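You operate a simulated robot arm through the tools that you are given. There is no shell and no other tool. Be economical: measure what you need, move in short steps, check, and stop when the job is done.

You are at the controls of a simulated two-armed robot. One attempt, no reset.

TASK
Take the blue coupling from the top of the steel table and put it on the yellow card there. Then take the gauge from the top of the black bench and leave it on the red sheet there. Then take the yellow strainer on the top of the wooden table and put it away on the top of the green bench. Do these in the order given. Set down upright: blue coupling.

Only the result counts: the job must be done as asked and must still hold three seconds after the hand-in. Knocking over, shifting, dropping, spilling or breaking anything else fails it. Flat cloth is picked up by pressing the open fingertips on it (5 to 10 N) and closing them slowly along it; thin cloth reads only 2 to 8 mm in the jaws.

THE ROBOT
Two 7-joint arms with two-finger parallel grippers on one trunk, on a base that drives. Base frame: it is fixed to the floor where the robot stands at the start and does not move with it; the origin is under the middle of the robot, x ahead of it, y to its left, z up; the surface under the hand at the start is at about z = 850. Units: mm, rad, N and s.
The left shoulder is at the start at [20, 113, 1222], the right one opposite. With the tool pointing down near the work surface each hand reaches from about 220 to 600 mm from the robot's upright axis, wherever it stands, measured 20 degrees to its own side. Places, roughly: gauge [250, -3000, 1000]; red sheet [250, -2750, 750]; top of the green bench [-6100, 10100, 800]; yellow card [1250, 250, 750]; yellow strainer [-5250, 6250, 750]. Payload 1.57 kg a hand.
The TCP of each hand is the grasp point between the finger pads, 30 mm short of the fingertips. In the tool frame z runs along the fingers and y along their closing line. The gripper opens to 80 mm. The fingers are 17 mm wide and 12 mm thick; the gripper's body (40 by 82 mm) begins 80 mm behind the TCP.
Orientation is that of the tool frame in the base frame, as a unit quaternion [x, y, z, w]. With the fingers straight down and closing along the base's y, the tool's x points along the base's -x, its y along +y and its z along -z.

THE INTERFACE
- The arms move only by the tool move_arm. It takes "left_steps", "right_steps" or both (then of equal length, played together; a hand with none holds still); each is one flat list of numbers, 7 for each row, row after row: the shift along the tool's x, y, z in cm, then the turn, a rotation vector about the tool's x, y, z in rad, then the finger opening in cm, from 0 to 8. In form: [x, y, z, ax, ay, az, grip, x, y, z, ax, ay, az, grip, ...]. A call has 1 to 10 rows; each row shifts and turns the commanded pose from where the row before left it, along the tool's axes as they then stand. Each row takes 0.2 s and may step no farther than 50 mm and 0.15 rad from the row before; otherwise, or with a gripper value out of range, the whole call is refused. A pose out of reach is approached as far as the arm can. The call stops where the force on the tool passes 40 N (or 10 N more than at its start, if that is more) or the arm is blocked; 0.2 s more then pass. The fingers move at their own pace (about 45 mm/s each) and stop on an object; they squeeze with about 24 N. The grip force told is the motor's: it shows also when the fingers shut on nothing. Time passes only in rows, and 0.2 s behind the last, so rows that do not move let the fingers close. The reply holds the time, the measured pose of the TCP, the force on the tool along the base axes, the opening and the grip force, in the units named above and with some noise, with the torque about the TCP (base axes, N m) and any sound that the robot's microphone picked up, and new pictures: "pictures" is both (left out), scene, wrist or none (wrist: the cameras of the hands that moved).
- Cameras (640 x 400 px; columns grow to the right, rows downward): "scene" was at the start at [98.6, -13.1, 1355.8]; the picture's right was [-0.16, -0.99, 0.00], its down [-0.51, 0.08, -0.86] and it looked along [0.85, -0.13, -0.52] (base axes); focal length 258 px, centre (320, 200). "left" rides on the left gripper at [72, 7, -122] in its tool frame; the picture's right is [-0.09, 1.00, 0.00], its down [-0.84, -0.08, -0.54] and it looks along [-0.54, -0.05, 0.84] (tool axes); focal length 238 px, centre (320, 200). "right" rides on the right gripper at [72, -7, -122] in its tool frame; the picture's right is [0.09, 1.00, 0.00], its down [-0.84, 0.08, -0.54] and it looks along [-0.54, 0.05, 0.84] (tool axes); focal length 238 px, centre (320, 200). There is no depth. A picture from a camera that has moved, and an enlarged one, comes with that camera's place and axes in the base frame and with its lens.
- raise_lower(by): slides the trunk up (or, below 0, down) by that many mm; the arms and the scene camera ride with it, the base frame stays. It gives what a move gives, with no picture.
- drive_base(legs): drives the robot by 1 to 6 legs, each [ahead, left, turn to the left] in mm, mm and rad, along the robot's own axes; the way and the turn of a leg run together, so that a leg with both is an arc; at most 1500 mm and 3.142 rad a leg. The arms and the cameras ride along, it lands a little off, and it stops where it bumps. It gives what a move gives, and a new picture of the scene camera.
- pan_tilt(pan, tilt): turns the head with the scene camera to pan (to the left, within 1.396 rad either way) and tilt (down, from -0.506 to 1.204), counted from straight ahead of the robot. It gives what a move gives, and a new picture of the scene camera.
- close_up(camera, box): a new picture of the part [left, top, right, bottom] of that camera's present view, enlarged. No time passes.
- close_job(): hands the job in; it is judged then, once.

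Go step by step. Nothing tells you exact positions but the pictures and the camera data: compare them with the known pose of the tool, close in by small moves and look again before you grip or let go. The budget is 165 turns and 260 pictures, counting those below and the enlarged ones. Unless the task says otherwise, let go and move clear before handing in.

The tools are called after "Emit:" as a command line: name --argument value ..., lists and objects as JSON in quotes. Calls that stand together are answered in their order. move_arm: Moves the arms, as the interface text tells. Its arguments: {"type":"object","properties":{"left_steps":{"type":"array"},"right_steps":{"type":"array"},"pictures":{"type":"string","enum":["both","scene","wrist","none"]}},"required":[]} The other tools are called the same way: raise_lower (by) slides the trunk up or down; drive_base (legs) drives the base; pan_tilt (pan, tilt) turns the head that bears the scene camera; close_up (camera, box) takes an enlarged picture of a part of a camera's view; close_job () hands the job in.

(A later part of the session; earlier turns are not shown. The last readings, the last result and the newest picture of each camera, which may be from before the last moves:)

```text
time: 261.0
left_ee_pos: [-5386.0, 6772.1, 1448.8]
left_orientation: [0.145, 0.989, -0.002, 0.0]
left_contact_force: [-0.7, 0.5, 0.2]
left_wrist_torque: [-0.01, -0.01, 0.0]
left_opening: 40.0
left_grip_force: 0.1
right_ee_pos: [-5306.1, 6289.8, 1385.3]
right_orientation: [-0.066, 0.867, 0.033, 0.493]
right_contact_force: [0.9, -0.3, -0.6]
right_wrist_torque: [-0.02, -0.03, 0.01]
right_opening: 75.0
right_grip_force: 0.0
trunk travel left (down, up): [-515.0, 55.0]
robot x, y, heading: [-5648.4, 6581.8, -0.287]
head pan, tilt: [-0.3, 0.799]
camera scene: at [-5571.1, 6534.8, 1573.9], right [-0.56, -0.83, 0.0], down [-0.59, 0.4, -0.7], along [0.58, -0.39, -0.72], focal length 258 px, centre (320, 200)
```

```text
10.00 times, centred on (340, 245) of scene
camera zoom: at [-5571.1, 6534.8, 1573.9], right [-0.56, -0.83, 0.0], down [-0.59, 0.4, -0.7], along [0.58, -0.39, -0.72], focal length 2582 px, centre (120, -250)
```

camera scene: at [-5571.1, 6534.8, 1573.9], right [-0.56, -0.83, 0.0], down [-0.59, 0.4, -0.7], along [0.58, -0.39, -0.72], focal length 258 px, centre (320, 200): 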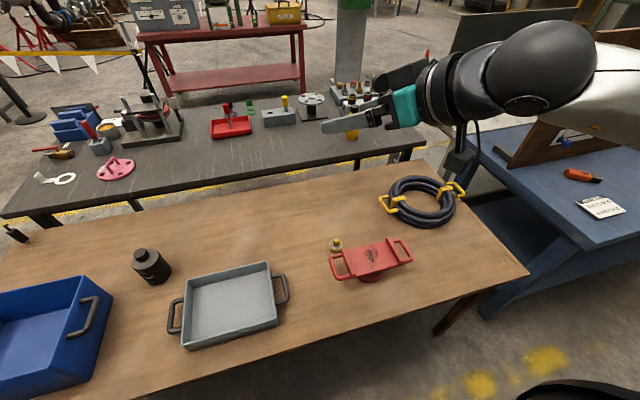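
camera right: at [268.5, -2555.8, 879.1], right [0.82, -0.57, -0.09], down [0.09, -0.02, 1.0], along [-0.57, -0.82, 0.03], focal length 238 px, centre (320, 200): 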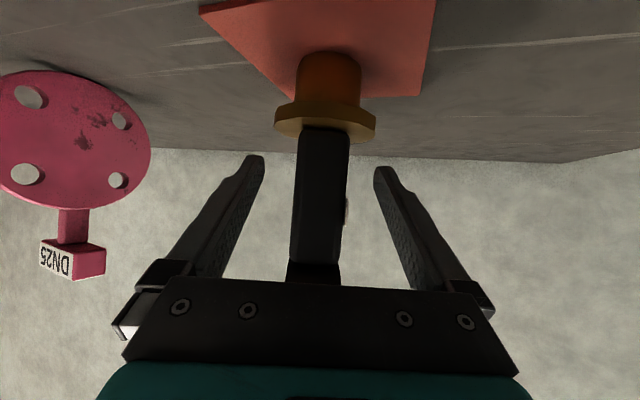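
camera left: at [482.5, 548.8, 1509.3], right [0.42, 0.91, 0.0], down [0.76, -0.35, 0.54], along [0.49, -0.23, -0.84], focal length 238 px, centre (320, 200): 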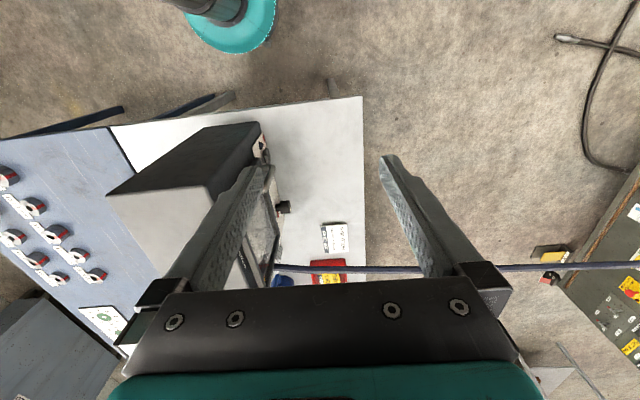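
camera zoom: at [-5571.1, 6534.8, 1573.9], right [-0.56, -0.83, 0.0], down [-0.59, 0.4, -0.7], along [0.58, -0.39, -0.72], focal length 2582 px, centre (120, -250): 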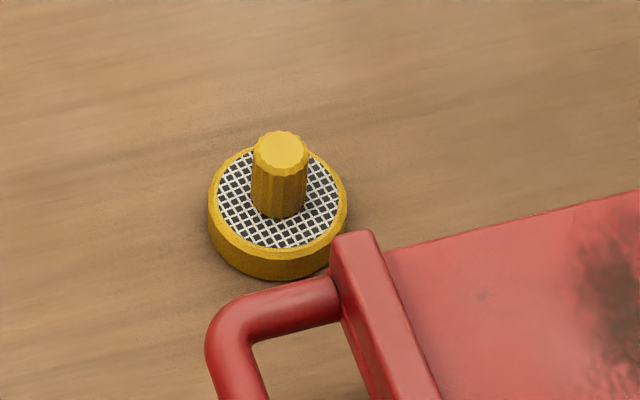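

That is the yellow strainer (mesh disc with a knob) at about (-5163, 6197), beside the red stand. I'll move closer and turn the right tool straight down above it.

Emit:
drive_base --legs '[[75, -100, 0]]'

Emit:
move_arm --right_steps '[0, 0, 0, 0, 0.147, 0, 7.5, 0, 0, 0, 0, 0.147, 0, 7.5, 0, 0, 0, 0, 0.147, 0, 7.5, 0, 0, 0, 0, 0.147, 0, 7.5, 0, 0, 0, 0, 0.147, 0, 7.5, 0, 0, 0, 0, 0.147, 0, 7.5, 0, 0, 0, 0, 0.147, 0, 7.5, 0, 0, 0, 0, 0, 0, 7.5]'

```text
time: 262.3
left_ee_pos: [-5343.5, 6658.3, 1448.7]
left_orientation: [0.145, 0.989, -0.002, 0.0]
left_contact_force: [0.3, -0.4, 0.1]
left_wrist_torque: [0.02, 0.06, -0.01]
left_opening: 40.0
left_grip_force: 0.1
right_ee_pos: [-5262.6, 6178.6, 1384.5]
right_orientation: [-0.067, 0.867, 0.034, 0.493]
right_contact_force: [0.1, 0.1, -0.5]
right_wrist_torque: [0.02, -0.01, -0.01]
right_opening: 75.0
right_grip_force: 0.1
trunk travel left (down, up): [-515.0, 55.0]
robot x, y, heading: [-5607.4, 6471.1, -0.287]
head pan, tilt: [-0.3, 0.799]
camera scene: at [-5528.1, 6421.9, 1573.8], right [-0.56, -0.83, 0.0], down [-0.6, 0.4, -0.7], along [0.58, -0.39, -0.72], focal length 258 px, centre (320, 200)
```

scene: 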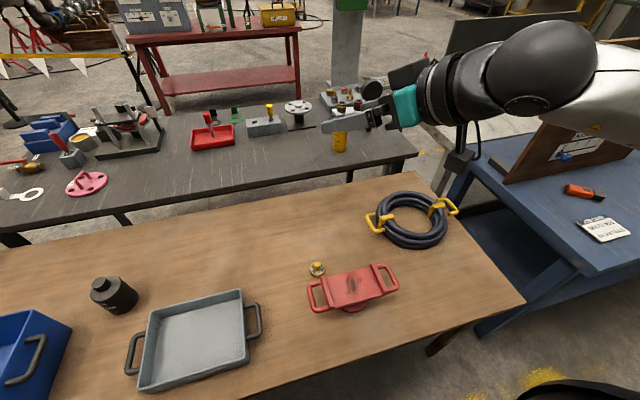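

```text
time: 264.1
left_ee_pos: [-5343.5, 6658.1, 1448.3]
left_orientation: [0.144, 0.99, -0.002, 0.0]
left_contact_force: [0.2, 0.7, 0.3]
left_wrist_torque: [-0.03, 0.0, 0.02]
left_opening: 40.1
left_grip_force: 0.1
right_ee_pos: [-5263.1, 6176.5, 1384.3]
right_orientation: [-0.075, 0.997, -0.003, 0.0]
right_contact_force: [-0.2, -0.3, -0.3]
right_wrist_torque: [0.01, 0.0, -0.02]
right_opening: 74.9
right_grip_force: 0.0
trunk travel left (down, up): [-515.0, 55.0]
robot x, y, heading: [-5603.7, 6469.1, -0.286]
head pan, tilt: [-0.3, 0.799]
camera scene: at [-5528.7, 6421.9, 1573.8], right [-0.56, -0.83, 0.0], down [-0.6, 0.4, -0.7], along [0.58, -0.39, -0.72], focal length 258 px, centre (320, 200)
camera right: at [-5333.2, 6160.9, 1507.1], right [-0.24, 0.97, -0.01], down [0.81, 0.21, 0.54], along [0.53, 0.12, -0.84], focal length 238 px, centre (320, 200)
```

scene: 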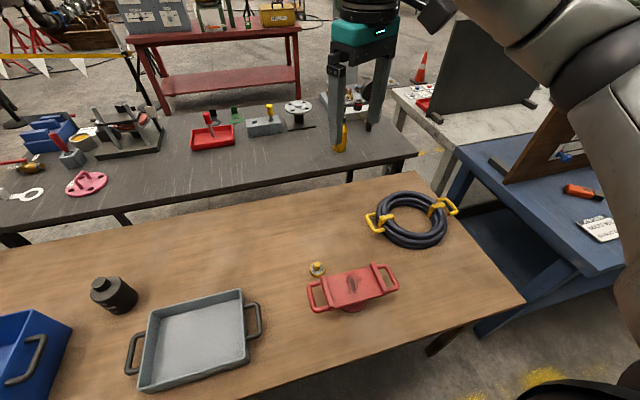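
right: 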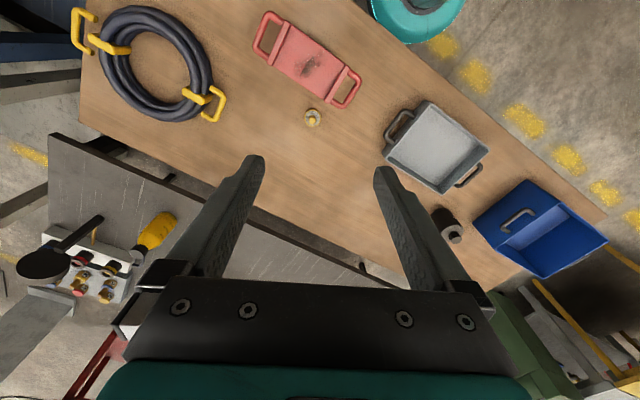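

Strainer is at about (-5151, 6177), table z ≈ 775. I'll move above it, and pull the left hand up and back so it clears the trays when I lower.

Emit:
move_arm --left_steps '[1, 0, -4, 0, 0, 0, 4, 1, 0, -4, 0, 0, 0, 4, 1, 0, -4, 0, 0, 0, 4, 1, 0, -3, 0, 0, 0, 4]' --right_steps '[-2.8, -0.4, 0, 0, 0, 0, 6, -2.8, -0.4, 0, 0, 0, 0, 6, -2.8, -0.4, 0, 0, 0, 0, 6, -2.7, -0.4, 0, 0, 0, 0, 6]' --pictures "none"

Emit:
raise_lower --by -380

Emit:
close_up --camera "right" --box '[0, 0, 640, 400]'

Emit:
pan_tilt --pan -0.3 --tilt 0.7

```text
time: 265.1
left_ee_pos: [-5384.6, 6671.1, 1598.6]
left_orientation: [0.145, 0.989, -0.002, -0.001]
left_contact_force: [-0.3, -0.4, -1.3]
left_wrist_torque: [0.0, 0.02, -0.04]
left_opening: 39.9
left_grip_force: 0.0
right_ee_pos: [-5150.8, 6177.4, 1385.5]
right_orientation: [-0.075, 0.997, -0.003, 0.002]
right_contact_force: [1.1, -0.3, 0.1]
right_wrist_torque: [0.02, 0.03, 0.0]
right_opening: 59.9
right_grip_force: 0.1
trunk travel left (down, up): [-515.0, 55.0]
robot x, y, heading: [-5600.2, 6470.5, -0.29]
head pan, tilt: [-0.3, 0.799]
```

```text
time: 268.8
left_ee_pos: [-5384.4, 6671.8, 1218.7]
left_orientation: [0.144, 0.99, -0.002, 0.0]
left_contact_force: [0.6, 0.3, -0.5]
left_wrist_torque: [-0.01, 0.04, -0.01]
left_opening: 40.0
left_grip_force: 0.0
right_ee_pos: [-5152.1, 6175.3, 1006.1]
right_orientation: [-0.076, 0.997, -0.003, 0.003]
right_contact_force: [0.7, -0.1, 0.4]
right_wrist_torque: [0.01, 0.02, 0.0]
right_opening: 60.1
right_grip_force: 0.1
trunk travel left (down, up): [-135.0, 435.0]
robot x, y, heading: [-5604.8, 6467.0, -0.287]
head pan, tilt: [-0.3, 0.799]
```

```text
1.00 times, centred on (320, 200) of right (not enlarged: the box is as wide or as high as the picture)
camera zoom: at [-5222.1, 6160.2, 1128.1], right [-0.24, 0.97, -0.01], down [0.81, 0.2, 0.55], along [0.53, 0.12, -0.84], focal length 238 px, centre (320, 200)
```

zoom: 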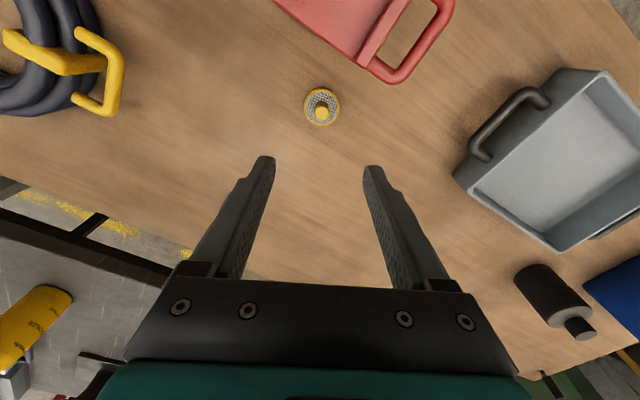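

```text
time: 269.4
left_ee_pos: [-5382.6, 6671.0, 1217.9]
left_orientation: [0.145, 0.989, -0.001, -0.001]
left_contact_force: [0.7, -0.9, 0.5]
left_wrist_torque: [0.03, 0.0, 0.01]
left_opening: 40.1
left_grip_force: 0.0
right_ee_pos: [-5151.7, 6176.8, 1005.6]
right_orientation: [-0.076, 0.997, -0.004, 0.002]
right_contact_force: [0.5, 0.6, 0.7]
right_wrist_torque: [0.0, -0.01, -0.02]
right_opening: 59.8
right_grip_force: 0.1
trunk travel left (down, up): [-135.0, 435.0]
robot x, y, heading: [-5600.6, 6467.8, -0.288]
head pan, tilt: [-0.3, 0.7]
camera scene: at [-5524.8, 6419.8, 1202.1], right [-0.56, -0.83, 0.0], down [-0.54, 0.36, -0.76], along [0.64, -0.43, -0.64], focal length 258 px, centre (320, 200)
```

scene: 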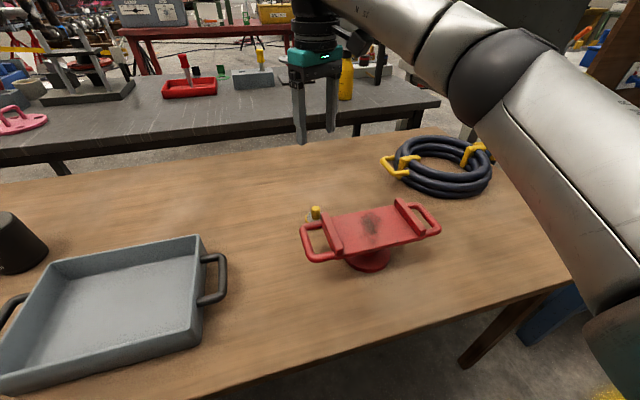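

Strainer xy agrees with the hand (≈ -5149, 6176). I'll lower a further 130 mm and look again.

Emit:
raise_lower --by -130

Emit:
close_up --camera "right" --box '[0, 0, 640, 400]'

Emit:
close_up --camera "scene" --box '[240, 30, 440, 180]'

```text
time: 271.0
left_ee_pos: [-5383.2, 6671.0, 1088.8]
left_orientation: [0.144, 0.99, -0.002, 0.0]
left_contact_force: [0.1, 0.4, -0.1]
left_wrist_torque: [-0.02, -0.02, 0.0]
left_opening: 40.2
left_grip_force: 0.1
right_ee_pos: [-5151.1, 6177.9, 876.9]
right_orientation: [-0.075, 0.997, -0.003, 0.003]
right_contact_force: [-0.1, 1.0, 0.1]
right_wrist_torque: [-0.03, 0.0, 0.01]
right_opening: 59.8
right_grip_force: 0.1
trunk travel left (down, up): [-5.0, 565.0]
robot x, y, heading: [-5607.1, 6466.6, -0.29]
head pan, tilt: [-0.3, 0.7]
```

```text
1.00 times, centred on (320, 200) of right (not enlarged: the box is as wide or as high as the picture)
camera zoom: at [-5222.1, 6160.2, 998.1], right [-0.24, 0.97, -0.01], down [0.81, 0.2, 0.55], along [0.53, 0.12, -0.84], focal length 238 px, centre (320, 200)
```

zoom: 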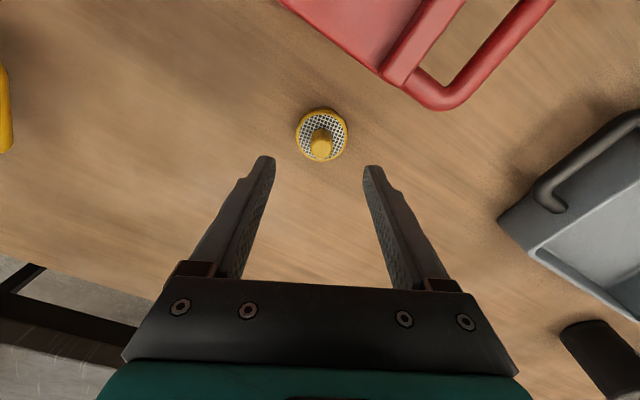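

```text
2.67 times, centred on (340, 105) of scene
camera zoom: at [-5524.9, 6419.8, 1072.2], right [-0.56, -0.83, 0.0], down [-0.54, 0.36, -0.77], along [0.64, -0.43, -0.64], focal length 689 px, centre (267, 453)
```

zoom: 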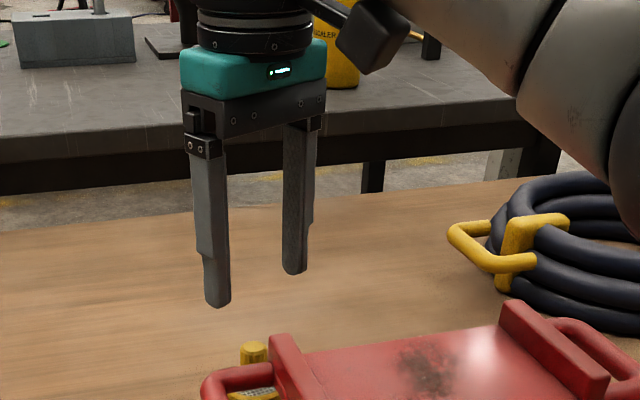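

Lateral alignment is good. I'll go down with the arm until the fingertips flank the knob.

Emit:
move_arm --right_steps '[-0.3, 0, 2.5, 0, 0, 0, 6, 0, 0, 2.5, 0, 0, 0, 6, 0, 0, 1.5, 0, 0, 0, 6, 0, 0, 0, 0, 0, 0, 6]' --pictures "wrist"

Emit:
close_up --camera "scene" --box '[240, 80, 400, 220]'

```text
time: 272.0
left_ee_pos: [-5383.9, 6670.8, 1087.3]
left_orientation: [0.144, 0.99, -0.002, 0.0]
left_contact_force: [-0.4, 0.1, 0.0]
left_wrist_torque: [-0.02, -0.02, -0.02]
left_opening: 40.1
left_grip_force: 0.0
right_ee_pos: [-5146.9, 6177.9, 810.8]
right_orientation: [-0.075, 0.997, -0.003, 0.003]
right_contact_force: [-0.1, -0.1, -0.7]
right_wrist_torque: [-0.03, 0.01, 0.03]
right_opening: 59.9
right_grip_force: 0.0
trunk travel left (down, up): [-5.0, 565.0]
robot x, y, heading: [-5604.7, 6467.4, -0.292]
head pan, tilt: [-0.3, 0.7]
camera right: at [-5217.7, 6160.8, 932.9], right [-0.24, 0.97, -0.01], down [0.81, 0.2, 0.54], along [0.53, 0.12, -0.84], focal length 238 px, centre (320, 200)
```

right: 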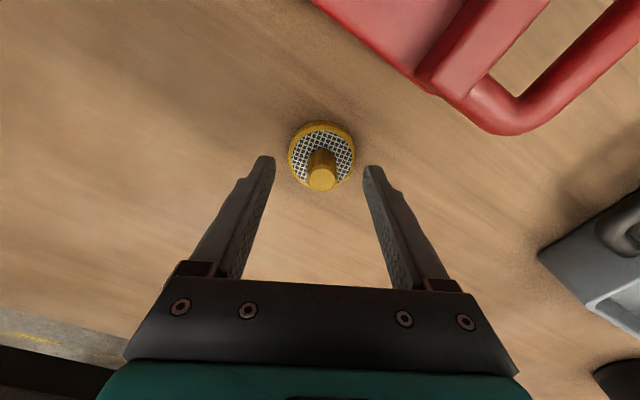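

```text
2.86 times, centred on (320, 150) of scene
camera zoom: at [-5524.8, 6419.8, 1072.1], right [-0.56, -0.83, 0.0], down [-0.54, 0.36, -0.76], along [0.64, -0.43, -0.64], focal length 738 px, centre (320, 343)
```

zoom: 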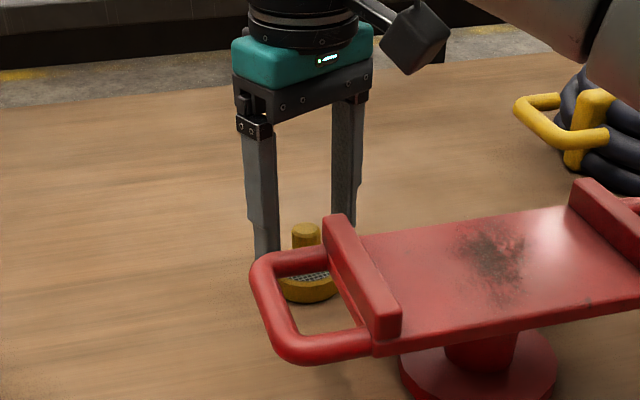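

Fingertips flank the knob. A few more millimetres down, then close.

Emit:
move_arm --right_steps '[-0.2, 0, 0.4, 0, 0, 0, 6, 0, 0, 0.3, 0, 0, 0, 6, 0, 0, 0, 0, 0, 0, 4, 0, 0, 0, 0, 0, 0, 3, 0, 0, 0, 0, 0, 0, 2, 0, 0, 0, 0, 0, 0, 1, 0, 0, 0, 0, 0, 0, 0, 0, 0, 0, 0, 0, 0, 0]' --pictures "wrist"

```text
time: 273.8
left_ee_pos: [-5383.3, 6672.4, 1087.8]
left_orientation: [0.145, 0.989, -0.002, 0.0]
left_contact_force: [-0.3, 0.9, 0.6]
left_wrist_torque: [0.02, 0.01, -0.03]
left_opening: 39.8
left_grip_force: 0.1
right_ee_pos: [-5146.7, 6177.5, 804.7]
right_orientation: [-0.075, 0.997, -0.004, 0.003]
right_contact_force: [-0.3, -0.1, 0.4]
right_wrist_torque: [0.05, -0.01, 0.0]
right_opening: 17.7
right_grip_force: 24.3
trunk travel left (down, up): [-5.0, 565.0]
robot x, y, heading: [-5604.4, 6467.6, -0.293]
head pan, tilt: [-0.3, 0.7]
camera right: at [-5216.4, 6160.5, 926.4], right [-0.24, 0.97, -0.01], down [0.81, 0.2, 0.55], along [0.53, 0.12, -0.84], focal length 238 px, centre (320, 200)
```

right: 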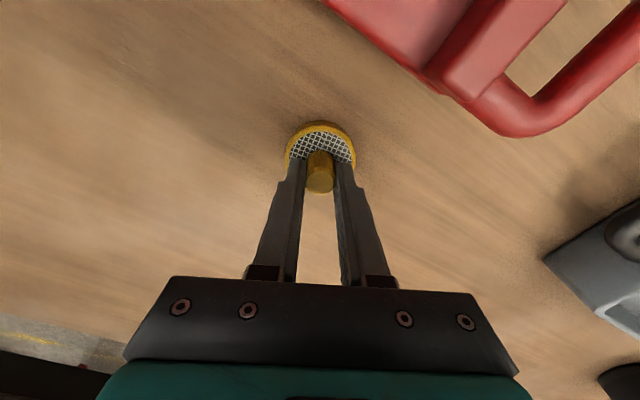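

Gripped the knob (17.7 mm). Lifting gently and checking.

Emit:
move_arm --right_steps '[0, 0, -1, 0, 0, 0, 0, 0, 0, -2, 0, 0, 0, 0, 0, 0, -2, 0, 0, 0, 0, 0, 0, -1, 0, 0, 0, 0, 0, 0, 0, 0, 0, 0, 0]' --pictures "wrist"

Emit:
raise_lower --by 300

Emit:
raise_lower --by 240

Emit:
close_up --camera "right" --box '[200, 80, 440, 230]'

```text
time: 275.0
left_ee_pos: [-5382.8, 6671.0, 1089.2]
left_orientation: [0.144, 0.99, -0.002, -0.001]
left_contact_force: [0.5, -0.3, 0.3]
left_wrist_torque: [-0.03, -0.02, 0.01]
left_opening: 39.8
left_grip_force: 0.1
right_ee_pos: [-5145.5, 6178.0, 863.3]
right_orientation: [-0.075, 0.997, -0.003, 0.002]
right_contact_force: [-0.6, 0.3, -0.6]
right_wrist_torque: [0.01, 0.03, 0.03]
right_opening: 18.1
right_grip_force: 24.0
trunk travel left (down, up): [-5.0, 565.0]
robot x, y, heading: [-5603.9, 6474.3, -0.291]
head pan, tilt: [-0.3, 0.7]
camera right: at [-5216.3, 6160.9, 985.5], right [-0.24, 0.97, -0.01], down [0.81, 0.2, 0.54], along [0.53, 0.12, -0.84], focal length 238 px, centre (320, 200)
```

right: 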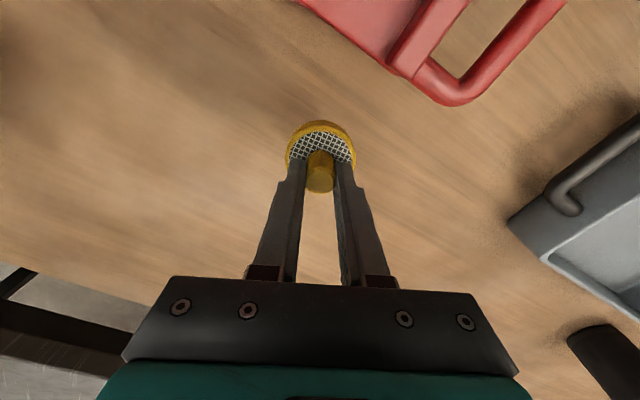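

```text
time: 278.0
left_ee_pos: [-5383.1, 6671.0, 1387.8]
left_orientation: [0.144, 0.99, -0.001, -0.001]
left_contact_force: [0.4, 1.2, 0.2]
left_wrist_torque: [-0.01, 0.04, -0.01]
left_opening: 40.0
left_grip_force: 0.1
right_ee_pos: [-5145.2, 6178.3, 1163.1]
right_orientation: [-0.075, 0.997, -0.004, 0.001]
right_contact_force: [0.6, 0.1, -1.1]
right_wrist_torque: [-0.02, -0.02, 0.03]
right_opening: 17.6
right_grip_force: 23.3
trunk travel left (down, up): [-305.0, 265.0]
robot x, y, heading: [-5608.4, 6468.5, -0.288]
head pan, tilt: [-0.3, 0.7]
```

```text
time: 280.5
left_ee_pos: [-5383.4, 6671.3, 1627.8]
left_orientation: [0.144, 0.99, -0.002, 0.0]
left_contact_force: [-0.3, -0.3, -0.7]
left_wrist_torque: [-0.01, -0.01, 0.01]
left_opening: 39.9
left_grip_force: 0.1
right_ee_pos: [-5144.9, 6177.6, 1402.8]
right_orientation: [-0.075, 0.997, -0.003, 0.003]
right_contact_force: [1.4, 0.8, -0.6]
right_wrist_torque: [0.04, 0.01, -0.01]
right_opening: 17.7
right_grip_force: 23.9
trunk travel left (down, up): [-545.0, 25.0]
robot x, y, heading: [-5609.1, 6467.5, -0.293]
head pan, tilt: [-0.3, 0.7]
```

```text
2.67 times, centred on (320, 155) of right
camera zoom: at [-5216.2, 6160.9, 1525.1], right [-0.24, 0.97, -0.01], down [0.81, 0.2, 0.54], along [0.53, 0.12, -0.84], focal length 636 px, centre (320, 320)
```

zoom: 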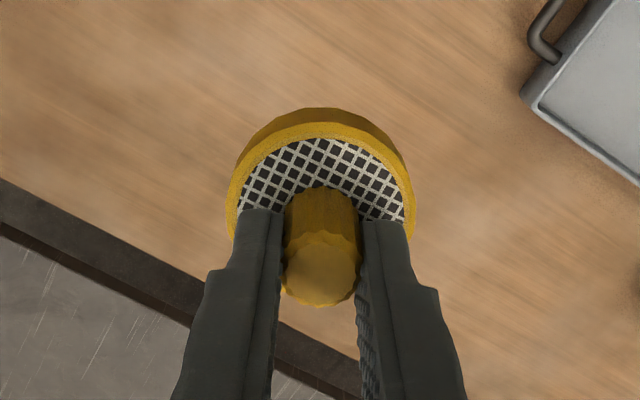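

Strainer is held firmly. The green bench lies ahead to the north along the wall (front legs about (-6109,9353)–(-5599,10990)). I'll back off and drive along that way.

Emit:
drive_base --legs '[[-200, 0, 0], [-260, 1150, 0], [-260, 1150, 0]]'

Emit:
pan_tilt --pan 1.3 --tilt 0.4

```text
time: 293.1
left_ee_pos: [-5450.6, 9056.8, 1628.0]
left_orientation: [0.143, 0.99, -0.002, 0.0]
left_contact_force: [0.4, -1.1, 0.1]
left_wrist_torque: [0.01, 0.0, -0.02]
left_opening: 40.0
left_grip_force: 0.1
right_ee_pos: [-5212.8, 8563.9, 1403.8]
right_orientation: [-0.076, 0.997, -0.004, 0.003]
right_contact_force: [-0.7, 0.4, -0.9]
right_wrist_torque: [0.02, -0.01, 0.02]
right_opening: 17.5
right_grip_force: 23.4
trunk travel left (down, up): [-545.0, 25.0]
robot x, y, heading: [-5676.5, 8851.4, -0.29]
head pan, tilt: [-0.3, 0.7]
camera scene: at [-5592.9, 8805.4, 1612.1], right [-0.55, -0.83, 0.0], down [-0.54, 0.36, -0.76], along [0.64, -0.42, -0.64], focal length 258 px, centre (320, 200)
```

scene: 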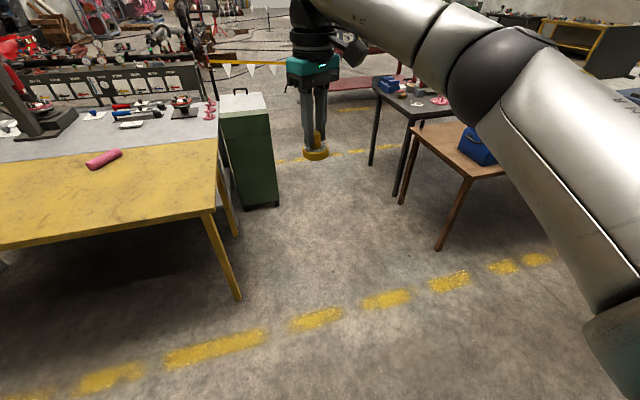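

```text
time: 294.8
left_ee_pos: [-5451.3, 9055.6, 1626.9]
left_orientation: [0.144, 0.99, -0.002, 0.0]
left_contact_force: [-0.4, 0.7, -1.1]
left_wrist_torque: [0.0, -0.02, 0.0]
left_opening: 40.1
left_grip_force: 0.1
right_ee_pos: [-5213.5, 8564.0, 1403.3]
right_orientation: [-0.075, 0.997, -0.003, 0.003]
right_contact_force: [0.2, 0.3, 0.0]
right_wrist_torque: [0.03, 0.0, -0.02]
right_opening: 17.5
right_grip_force: 23.9
trunk travel left (down, up): [-545.0, 25.0]
robot x, y, heading: [-5671.7, 8856.5, -0.283]
head pan, tilt: [1.3, 0.4]
camera scene: at [-5614.5, 8931.0, 1638.9], right [0.85, -0.53, 0.0], down [-0.21, -0.33, -0.92], along [0.49, 0.78, -0.39], focal length 258 px, centre (320, 200)
```

scene: 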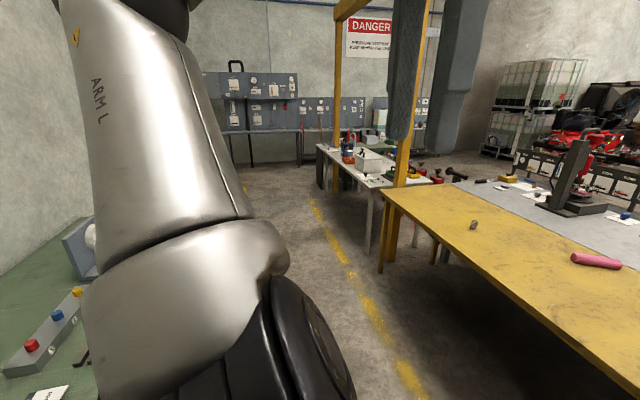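

The green bench is just to the left-behind. I'll turn around to face it and view its top.

Emit:
drive_base --legs '[[0, 0, 3.12]]'

Emit:
pan_tilt --pan -0.8 --tilt 0.5

```text
time: 302.5
left_ee_pos: [-5900.0, 8658.9, 1627.9]
left_orientation: [0.987, -0.158, 0.0, -0.002]
left_contact_force: [-1.0, 0.7, 0.1]
left_wrist_torque: [-0.02, -0.02, -0.02]
left_opening: 40.1
left_grip_force: 0.0
right_ee_pos: [-6124.1, 9158.9, 1403.4]
right_orientation: [0.998, 0.061, -0.002, -0.004]
right_contact_force: [-0.7, -0.1, -1.2]
right_wrist_torque: [0.02, -0.02, 0.01]
right_opening: 17.8
right_grip_force: 24.5
trunk travel left (down, up): [-545.0, 25.0]
robot x, y, heading: [-5672.2, 8855.7, 2.822]
head pan, tilt: [1.3, 0.4]
camera scene: at [-5734.3, 8781.5, 1638.9], right [-0.83, 0.56, 0.0], down [0.22, 0.32, -0.92], along [-0.51, -0.77, -0.39], focal length 258 px, centre (320, 200)
```

scene: 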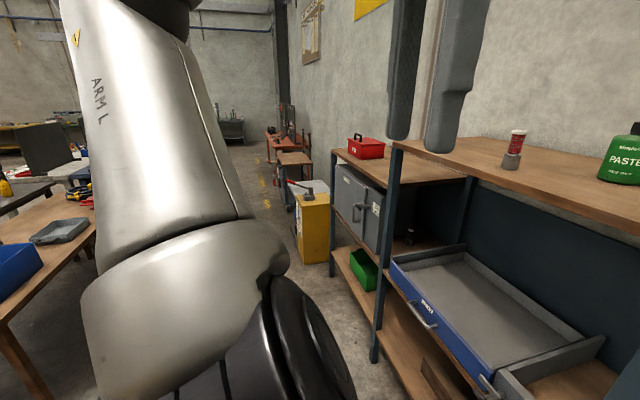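

```text
time: 304.5
left_ee_pos: [-5900.1, 8659.3, 1628.1]
left_orientation: [0.987, -0.159, 0.0, -0.002]
left_contact_force: [0.2, -0.7, 0.3]
left_wrist_torque: [0.0, -0.03, -0.03]
left_opening: 39.7
left_grip_force: 0.1
right_ee_pos: [-6123.3, 9158.6, 1402.9]
right_orientation: [0.998, 0.061, -0.001, -0.003]
right_contact_force: [0.5, 0.2, -1.6]
right_wrist_torque: [0.0, 0.02, 0.01]
right_opening: 17.9
right_grip_force: 23.7
trunk travel left (down, up): [-545.0, 25.0]
robot x, y, heading: [-5672.7, 8855.3, 2.823]
head pan, tilt: [-0.799, 0.499]
camera scene: at [-5722.6, 8940.3, 1629.8], right [0.9, 0.44, 0.0], down [0.21, -0.43, -0.88], along [-0.38, 0.79, -0.48], focal length 258 px, centre (320, 200)
```

scene: 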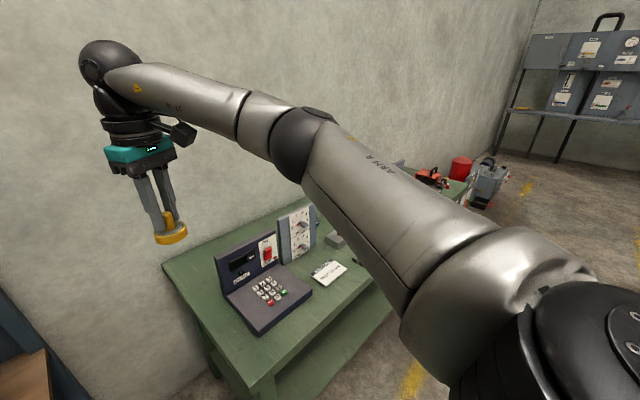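

I see the green bench with a console, cards and other things on it. I'll move right along it to find a free spot.

Emit:
drive_base --legs '[[0, -800, 0]]'

Emit:
pan_tilt --pan 0.1 --tilt 0.6

```text
time: 308.6
left_ee_pos: [-5661.6, 9382.5, 1627.6]
left_orientation: [0.987, -0.158, 0.002, -0.003]
left_contact_force: [0.8, -0.9, 0.2]
left_wrist_torque: [0.01, -0.01, -0.02]
left_opening: 40.2
left_grip_force: 0.1
right_ee_pos: [-5884.7, 9882.0, 1403.4]
right_orientation: [0.998, 0.06, -0.002, -0.003]
right_contact_force: [0.6, -0.1, -0.3]
right_wrist_torque: [0.02, 0.0, 0.05]
right_opening: 17.7
right_grip_force: 24.1
trunk travel left (down, up): [-545.0, 25.0]
robot x, y, heading: [-5433.8, 9577.5, 2.824]
head pan, tilt: [-0.799, 0.499]
camera scene: at [-5484.0, 9663.5, 1629.8], right [0.9, 0.44, 0.0], down [0.21, -0.43, -0.88], along [-0.38, 0.79, -0.48], focal length 258 px, centre (320, 200)
```

scene: 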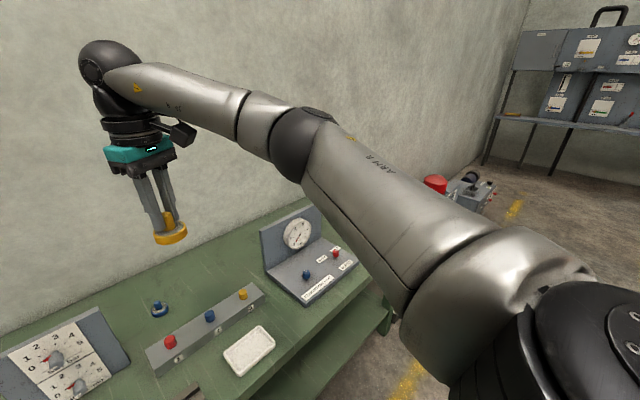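

```text
time: 309.8
left_ee_pos: [-5662.6, 9383.1, 1628.0]
left_orientation: [0.987, -0.158, 0.0, -0.003]
left_contact_force: [-0.2, 0.2, 0.3]
left_wrist_torque: [-0.02, -0.03, -0.01]
left_opening: 40.1
left_grip_force: 0.1
right_ee_pos: [-5884.1, 9882.8, 1402.3]
right_orientation: [0.998, 0.06, -0.002, -0.004]
right_contact_force: [0.7, 0.1, -0.7]
right_wrist_torque: [0.01, -0.02, 0.01]
right_opening: 17.3
right_grip_force: 24.2
trunk travel left (down, up): [-545.0, 25.0]
robot x, y, heading: [-5439.1, 9578.7, 2.822]
head pan, tilt: [0.099, 0.6]
camera scene: at [-5530.4, 9600.9, 1620.7], right [0.22, 0.98, 0.0], down [0.55, -0.12, -0.83], along [-0.81, 0.18, -0.56], focal length 258 px, centre (320, 200)
```

scene: 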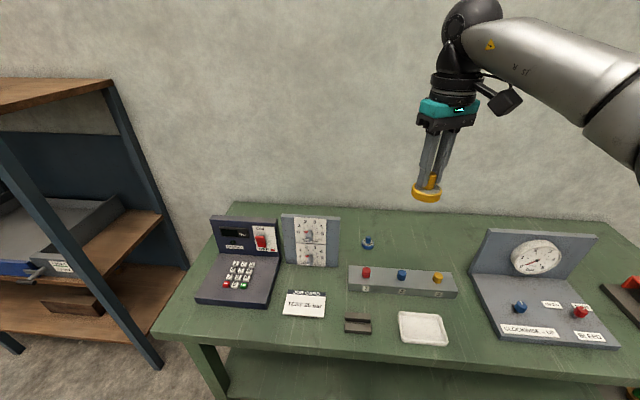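

A free patch lies between the white tile and the gauge console, near (-5860,10158). I'll drive so the strainer is above it.

Emit:
drive_base --legs '[[64, -268, 0]]'

Emit:
pan_tilt --pan -0.35 --tilt 0.8

Emit:
close_up --camera "right" --box '[0, 0, 640, 400]'

```text
time: 311.7
left_ee_pos: [-5638.9, 9654.8, 1628.3]
left_orientation: [0.988, -0.155, 0.0, -0.003]
left_contact_force: [0.7, 0.3, 0.9]
left_wrist_torque: [-0.01, 0.0, -0.01]
left_opening: 40.2
left_grip_force: 0.0
right_ee_pos: [-5865.3, 10152.4, 1403.1]
right_orientation: [0.998, 0.065, -0.001, -0.004]
right_contact_force: [-0.2, -1.0, -0.9]
right_wrist_torque: [-0.02, -0.02, -0.02]
right_opening: 17.7
right_grip_force: 23.9
trunk travel left (down, up): [-545.0, 25.0]
robot x, y, heading: [-5412.7, 9853.0, 2.831]
head pan, tilt: [0.099, 0.6]
camera scene: at [-5509.2, 9874.6, 1620.7], right [0.21, 0.98, 0.0], down [0.55, -0.12, -0.83], along [-0.81, 0.17, -0.56], focal length 258 px, centre (320, 200)
```

scene: 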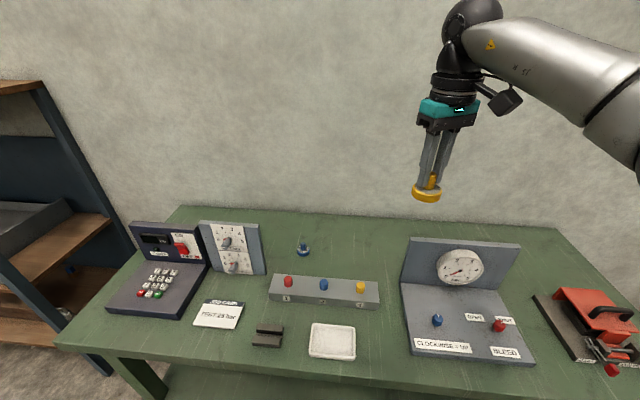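

```text
time: 312.6
left_ee_pos: [-5639.1, 9654.5, 1628.7]
left_orientation: [0.988, -0.155, 0.0, -0.003]
left_contact_force: [-0.9, 0.3, 0.3]
left_wrist_torque: [-0.01, 0.03, 0.03]
left_opening: 40.0
left_grip_force: 0.2
right_ee_pos: [-5865.6, 10153.0, 1402.9]
right_orientation: [0.998, 0.065, -0.001, -0.003]
right_contact_force: [0.7, -1.0, -0.4]
right_wrist_torque: [0.02, 0.01, -0.02]
right_opening: 17.6
right_grip_force: 23.9
trunk travel left (down, up): [-545.0, 25.0]
robot x, y, heading: [-5410.3, 9850.5, 2.829]
head pan, tilt: [-0.351, 0.799]
camera scene: at [-5486.5, 9905.0, 1603.9], right [0.61, 0.79, 0.0], down [0.57, -0.44, -0.7], along [-0.55, 0.43, -0.72], focal length 258 px, centre (320, 200)
```

scene: 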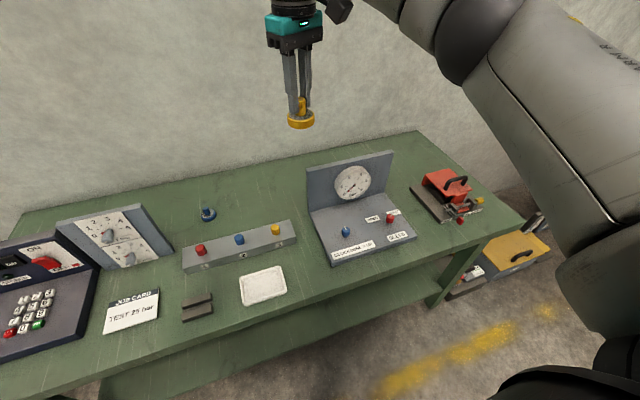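

```text
1.00 times, centred on (320, 200) of right (not enlarged: the box is as wide or as high as the picture)
camera zoom: at [-5794.3, 10167.6, 1525.3], right [0.22, -0.98, -0.01], down [-0.82, -0.19, 0.54], along [-0.53, -0.11, -0.84], focal length 238 px, centre (320, 200)
```

zoom: 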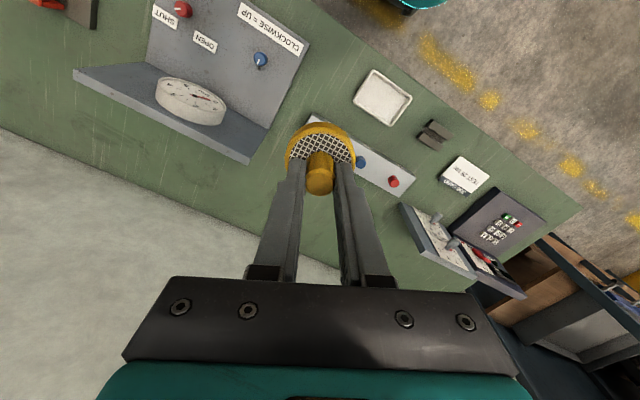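

The free spot computes to (-5843,10135) with bench top near z 850. I'll shift the hand there and lower.

Emit:
move_arm --right_steps '[1, 1.05, 0, 0, 0, 0, 0, 1, 1.05, 0, 0, 0, 0, 0, 0, 0, 0, 0, 0, 0, 0]' --pictures "none"

Emit:
raise_lower --by -400

Emit:
close_up --camera "right" --box '[0, 0, 640, 400]'

Emit:
pan_tilt --pan -0.35 --tilt 0.6

```text
time: 313.4
left_ee_pos: [-5638.5, 9655.1, 1627.9]
left_orientation: [0.988, -0.155, 0.001, -0.003]
left_contact_force: [0.6, -0.3, -0.6]
left_wrist_torque: [0.0, -0.01, 0.01]
left_opening: 40.2
left_grip_force: 0.0
right_ee_pos: [-5841.5, 10135.9, 1402.9]
right_orientation: [0.998, 0.064, -0.002, -0.004]
right_contact_force: [-0.1, 0.1, -0.8]
right_wrist_torque: [0.0, -0.04, 0.01]
right_opening: 17.6
right_grip_force: 23.4
trunk travel left (down, up): [-545.0, 25.0]
robot x, y, heading: [-5412.0, 9848.8, 2.83]
head pan, tilt: [-0.351, 0.799]
```

```text
time: 317.3
left_ee_pos: [-5637.3, 9654.2, 1229.1]
left_orientation: [0.988, -0.155, 0.001, -0.003]
left_contact_force: [0.6, -0.6, -0.5]
left_wrist_torque: [-0.03, 0.0, 0.05]
left_opening: 39.9
left_grip_force: 0.1
right_ee_pos: [-5842.3, 10135.4, 1003.1]
right_orientation: [0.998, 0.065, -0.004, -0.004]
right_contact_force: [-0.6, -0.8, -0.2]
right_wrist_torque: [0.01, -0.03, 0.03]
right_opening: 17.6
right_grip_force: 23.9
trunk travel left (down, up): [-145.0, 425.0]
robot x, y, heading: [-5411.8, 9851.4, 2.832]
head pan, tilt: [-0.351, 0.799]
```

```text
1.00 times, centred on (320, 200) of right (not enlarged: the box is as wide or as high as the picture)
camera zoom: at [-5771.2, 10150.5, 1125.2], right [0.22, -0.98, -0.01], down [-0.82, -0.19, 0.55], along [-0.53, -0.11, -0.84], focal length 238 px, centre (320, 200)
```

zoom: 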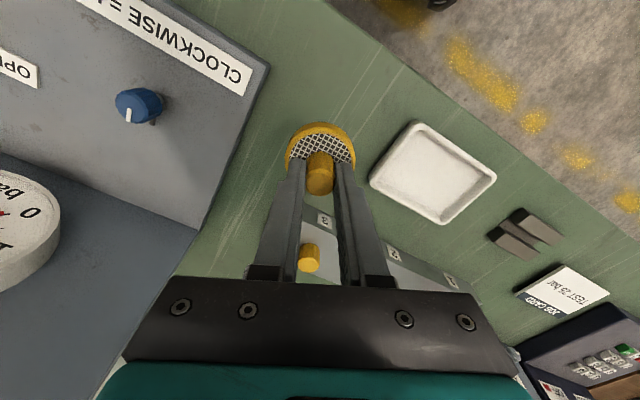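

```text
time: 318.0
left_ee_pos: [-5637.9, 9655.2, 1227.8]
left_orientation: [0.988, -0.155, 0.001, -0.002]
left_contact_force: [-0.7, 0.1, 0.2]
left_wrist_torque: [0.0, -0.02, -0.04]
left_opening: 40.1
left_grip_force: 0.0
right_ee_pos: [-5841.9, 10135.5, 1002.8]
right_orientation: [0.998, 0.065, -0.002, -0.003]
right_contact_force: [-0.4, -0.3, -0.2]
right_wrist_torque: [0.0, 0.01, 0.0]
right_opening: 17.7
right_grip_force: 23.8
trunk travel left (down, up): [-145.0, 425.0]
robot x, y, heading: [-5415.6, 9851.2, 2.831]
head pan, tilt: [-0.351, 0.6]
camera scene: at [-5492.5, 9910.2, 1220.7], right [0.61, 0.79, 0.0], down [0.45, -0.35, -0.82], along [-0.65, 0.51, -0.57], focal length 258 px, centre (320, 200)
```

scene: 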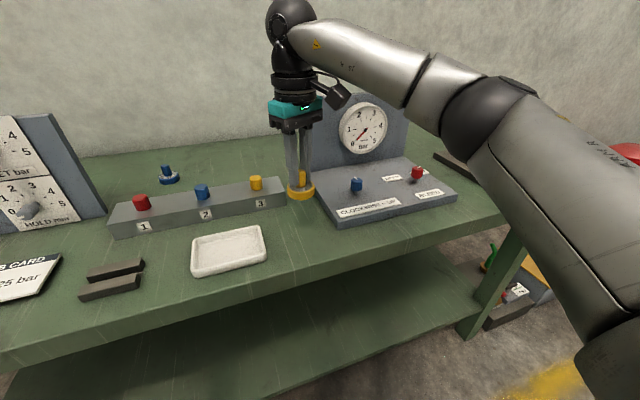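

Clear landing spot. Lowering 80 mm with the trunk, then by arm until contact.

Emit:
raise_lower --by -75

Emit:
close_up --camera "scene" --box '[220, 80, 380, 240]'

Emit:
move_arm --right_steps '[0, 0, 0.4, 0, 0, 0, 0, 0, 0, 0.4, 0, 0, 0, 0, 0, 0, 0, 0, 0, 0, 0]' --pictures "wrist"

```text
time: 319.1
left_ee_pos: [-5638.8, 9653.7, 1152.5]
left_orientation: [0.988, -0.154, 0.0, -0.002]
left_contact_force: [-0.2, -0.1, 0.2]
left_wrist_torque: [0.03, 0.02, 0.0]
left_opening: 40.0
left_grip_force: 0.0
right_ee_pos: [-5841.9, 10134.0, 928.1]
right_orientation: [0.998, 0.064, -0.003, -0.004]
right_contact_force: [-0.2, -0.5, -0.7]
right_wrist_torque: [-0.01, -0.02, -0.02]
right_opening: 17.8
right_grip_force: 23.9
trunk travel left (down, up): [-70.0, 500.0]
robot x, y, heading: [-5412.1, 9851.8, 2.83]
head pan, tilt: [-0.351, 0.6]
```

```text
2.50 times, centred on (300, 160) of scene
camera zoom: at [-5492.4, 9910.2, 1145.8], right [0.61, 0.79, 0.0], down [0.45, -0.35, -0.83], along [-0.65, 0.51, -0.56], focal length 646 px, centre (370, 300)
```

zoom: 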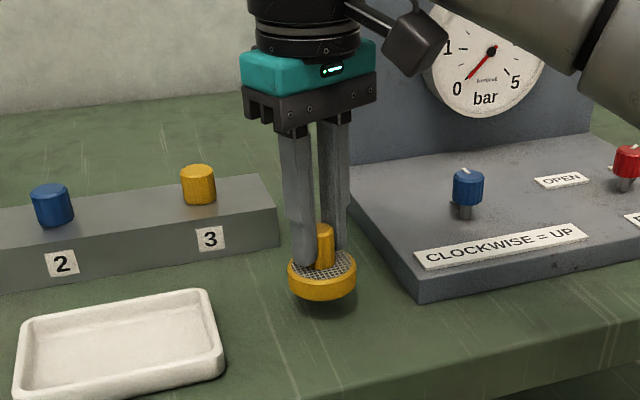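

```text
time: 319.9
left_ee_pos: [-5637.7, 9654.4, 1153.1]
left_orientation: [0.988, -0.155, 0.0, -0.003]
left_contact_force: [0.3, -0.1, 0.3]
left_wrist_torque: [0.0, 0.0, 0.02]
left_opening: 39.8
left_grip_force: 0.0
right_ee_pos: [-5842.6, 10135.3, 921.4]
right_orientation: [0.998, 0.065, -0.002, -0.004]
right_contact_force: [-0.5, -0.3, 0.4]
right_wrist_torque: [0.01, 0.01, 0.01]
right_opening: 17.7
right_grip_force: 24.2
trunk travel left (down, up): [-70.0, 500.0]
robot x, y, heading: [-5410.1, 9851.9, 2.83]
head pan, tilt: [-0.351, 0.6]
camera right: at [-5770.3, 10150.6, 1042.8], right [0.22, -0.98, -0.01], down [-0.82, -0.19, 0.55], along [-0.53, -0.11, -0.84], focal length 238 px, centre (320, 200)
```

right: 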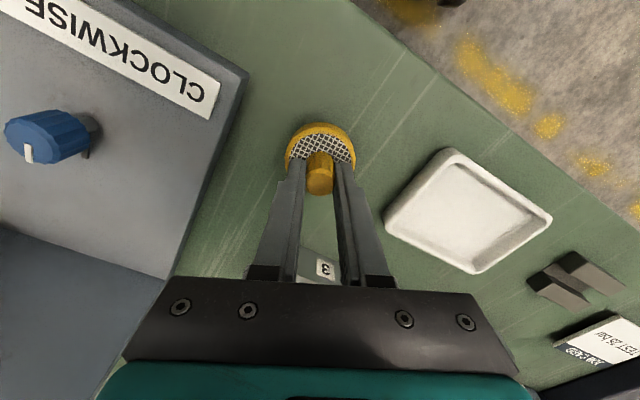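

Not touching yet; I continue in small steps.

Emit:
move_arm --right_steps '[0, 0, 0.4, 0, 0, 0, 0, 0, 0, 0.4, 0, 0, 0, 0, 0, 0, 0, 0, 0, 0, 0]' --pictures "none"

Emit:
close_up --camera "scene" --box '[250, 110, 350, 210]'

```text
time: 320.7
left_ee_pos: [-5638.9, 9654.1, 1153.1]
left_orientation: [0.988, -0.155, 0.0, -0.003]
left_contact_force: [-0.6, 0.6, 0.2]
left_wrist_torque: [-0.03, 0.02, -0.02]
left_opening: 40.2
left_grip_force: 0.1
right_ee_pos: [-5842.4, 10137.4, 913.4]
right_orientation: [0.998, 0.065, -0.002, -0.004]
right_contact_force: [0.4, -0.5, -0.4]
right_wrist_torque: [-0.01, 0.01, -0.01]
right_opening: 17.6
right_grip_force: 24.1
trunk travel left (down, up): [-70.0, 500.0]
robot x, y, heading: [-5414.4, 9851.5, 2.826]
head pan, tilt: [-0.351, 0.6]
```

```text
4.00 times, centred on (300, 160) of scene
camera zoom: at [-5492.5, 9910.2, 1145.7], right [0.61, 0.79, 0.0], down [0.45, -0.35, -0.83], along [-0.65, 0.51, -0.56], focal length 1033 px, centre (400, 360)
```

zoom: 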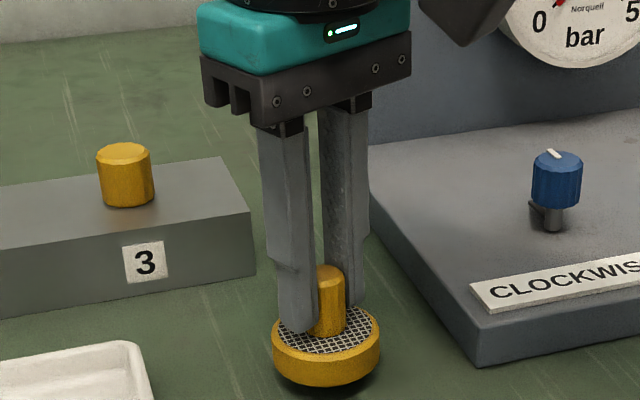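

Emit:
move_arm --right_steps '[0, 0, 0.3, 0, 0, 0, 0, 0, 0, 0.3, 0, 0, 0, 0, 0, 0, 0.3, 0, 0, 0, 0, 0, 0, 0, 0, 0, 0, 0]' --pictures "none"

Emit:
close_up --camera "scene" --box '[250, 120, 350, 220]'

```text
time: 321.7
left_ee_pos: [-5639.0, 9654.1, 1152.7]
left_orientation: [0.988, -0.154, 0.001, -0.003]
left_contact_force: [0.3, -0.3, 1.1]
left_wrist_torque: [0.0, 0.0, -0.03]
left_opening: 40.1
left_grip_force: 0.1
right_ee_pos: [-5842.9, 10134.8, 904.8]
right_orientation: [0.998, 0.064, -0.003, -0.003]
right_contact_force: [-0.6, 0.8, 2.0]
right_wrist_torque: [-0.04, 0.01, -0.02]
right_opening: 17.9
right_grip_force: 24.1
trunk travel left (down, up): [-70.0, 500.0]
robot x, y, heading: [-5413.8, 9850.2, 2.833]
head pan, tilt: [-0.351, 0.6]
```

```text
4.00 times, centred on (300, 170) of scene
camera zoom: at [-5492.4, 9910.2, 1145.8], right [0.61, 0.79, 0.0], down [0.45, -0.35, -0.83], along [-0.65, 0.51, -0.56], focal length 1033 px, centre (400, 320)
```

zoom: 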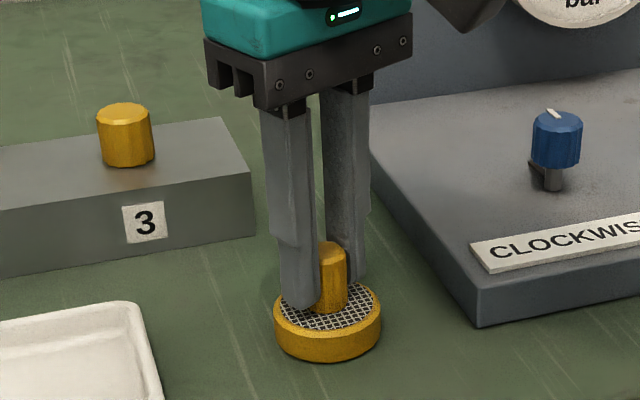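

It has just touched the bench. One more millimetre, then I open.

Emit:
move_arm --right_steps '[0, 0, 0.15, 0, 0, 0, 0, 0, 0, 0, 0, 0, 0, 2.2, 0, 0, 0, 0, 0, 0, 3, 0, 0, 0, 0, 0, 0, 4, 0, 0, 0, 0, 0, 0, 4.5, 0, 0, 0, 0, 0, 0, 4.5]' --pictures "wrist"

Emit:
close_up --camera "scene" --box '[250, 120, 350, 220]'

```text
time: 323.1
left_ee_pos: [-5639.0, 9655.2, 1153.1]
left_orientation: [0.988, -0.155, 0.0, -0.002]
left_contact_force: [0.6, 1.0, 1.4]
left_wrist_torque: [-0.03, 0.01, 0.0]
left_opening: 40.0
left_grip_force: 0.0
right_ee_pos: [-5842.3, 10137.2, 902.0]
right_orientation: [0.998, 0.065, -0.003, -0.003]
right_contact_force: [-0.1, 0.7, 0.1]
right_wrist_torque: [0.02, -0.01, -0.04]
right_opening: 44.9
right_grip_force: 0.0
trunk travel left (down, up): [-70.0, 500.0]
robot x, y, heading: [-5416.0, 9852.9, 2.832]
head pan, tilt: [-0.351, 0.6]
camera right: at [-5770.5, 10151.0, 1024.5], right [0.22, -0.98, -0.01], down [-0.82, -0.19, 0.55], along [-0.53, -0.11, -0.84], focal length 238 px, centre (320, 200)
```

right: 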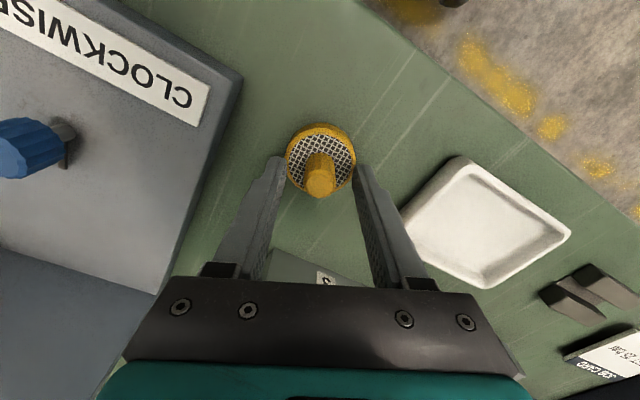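

```text
4.00 times, centred on (300, 170) of scene
camera zoom: at [-5492.5, 9910.2, 1145.7], right [0.61, 0.79, 0.0], down [0.45, -0.35, -0.83], along [-0.65, 0.51, -0.56], focal length 1033 px, centre (400, 320)
```

zoom: 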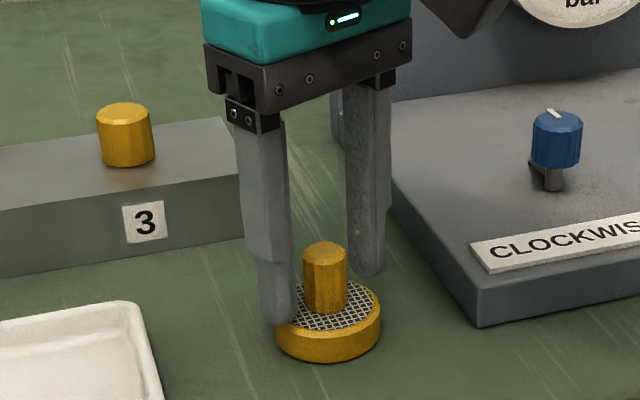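

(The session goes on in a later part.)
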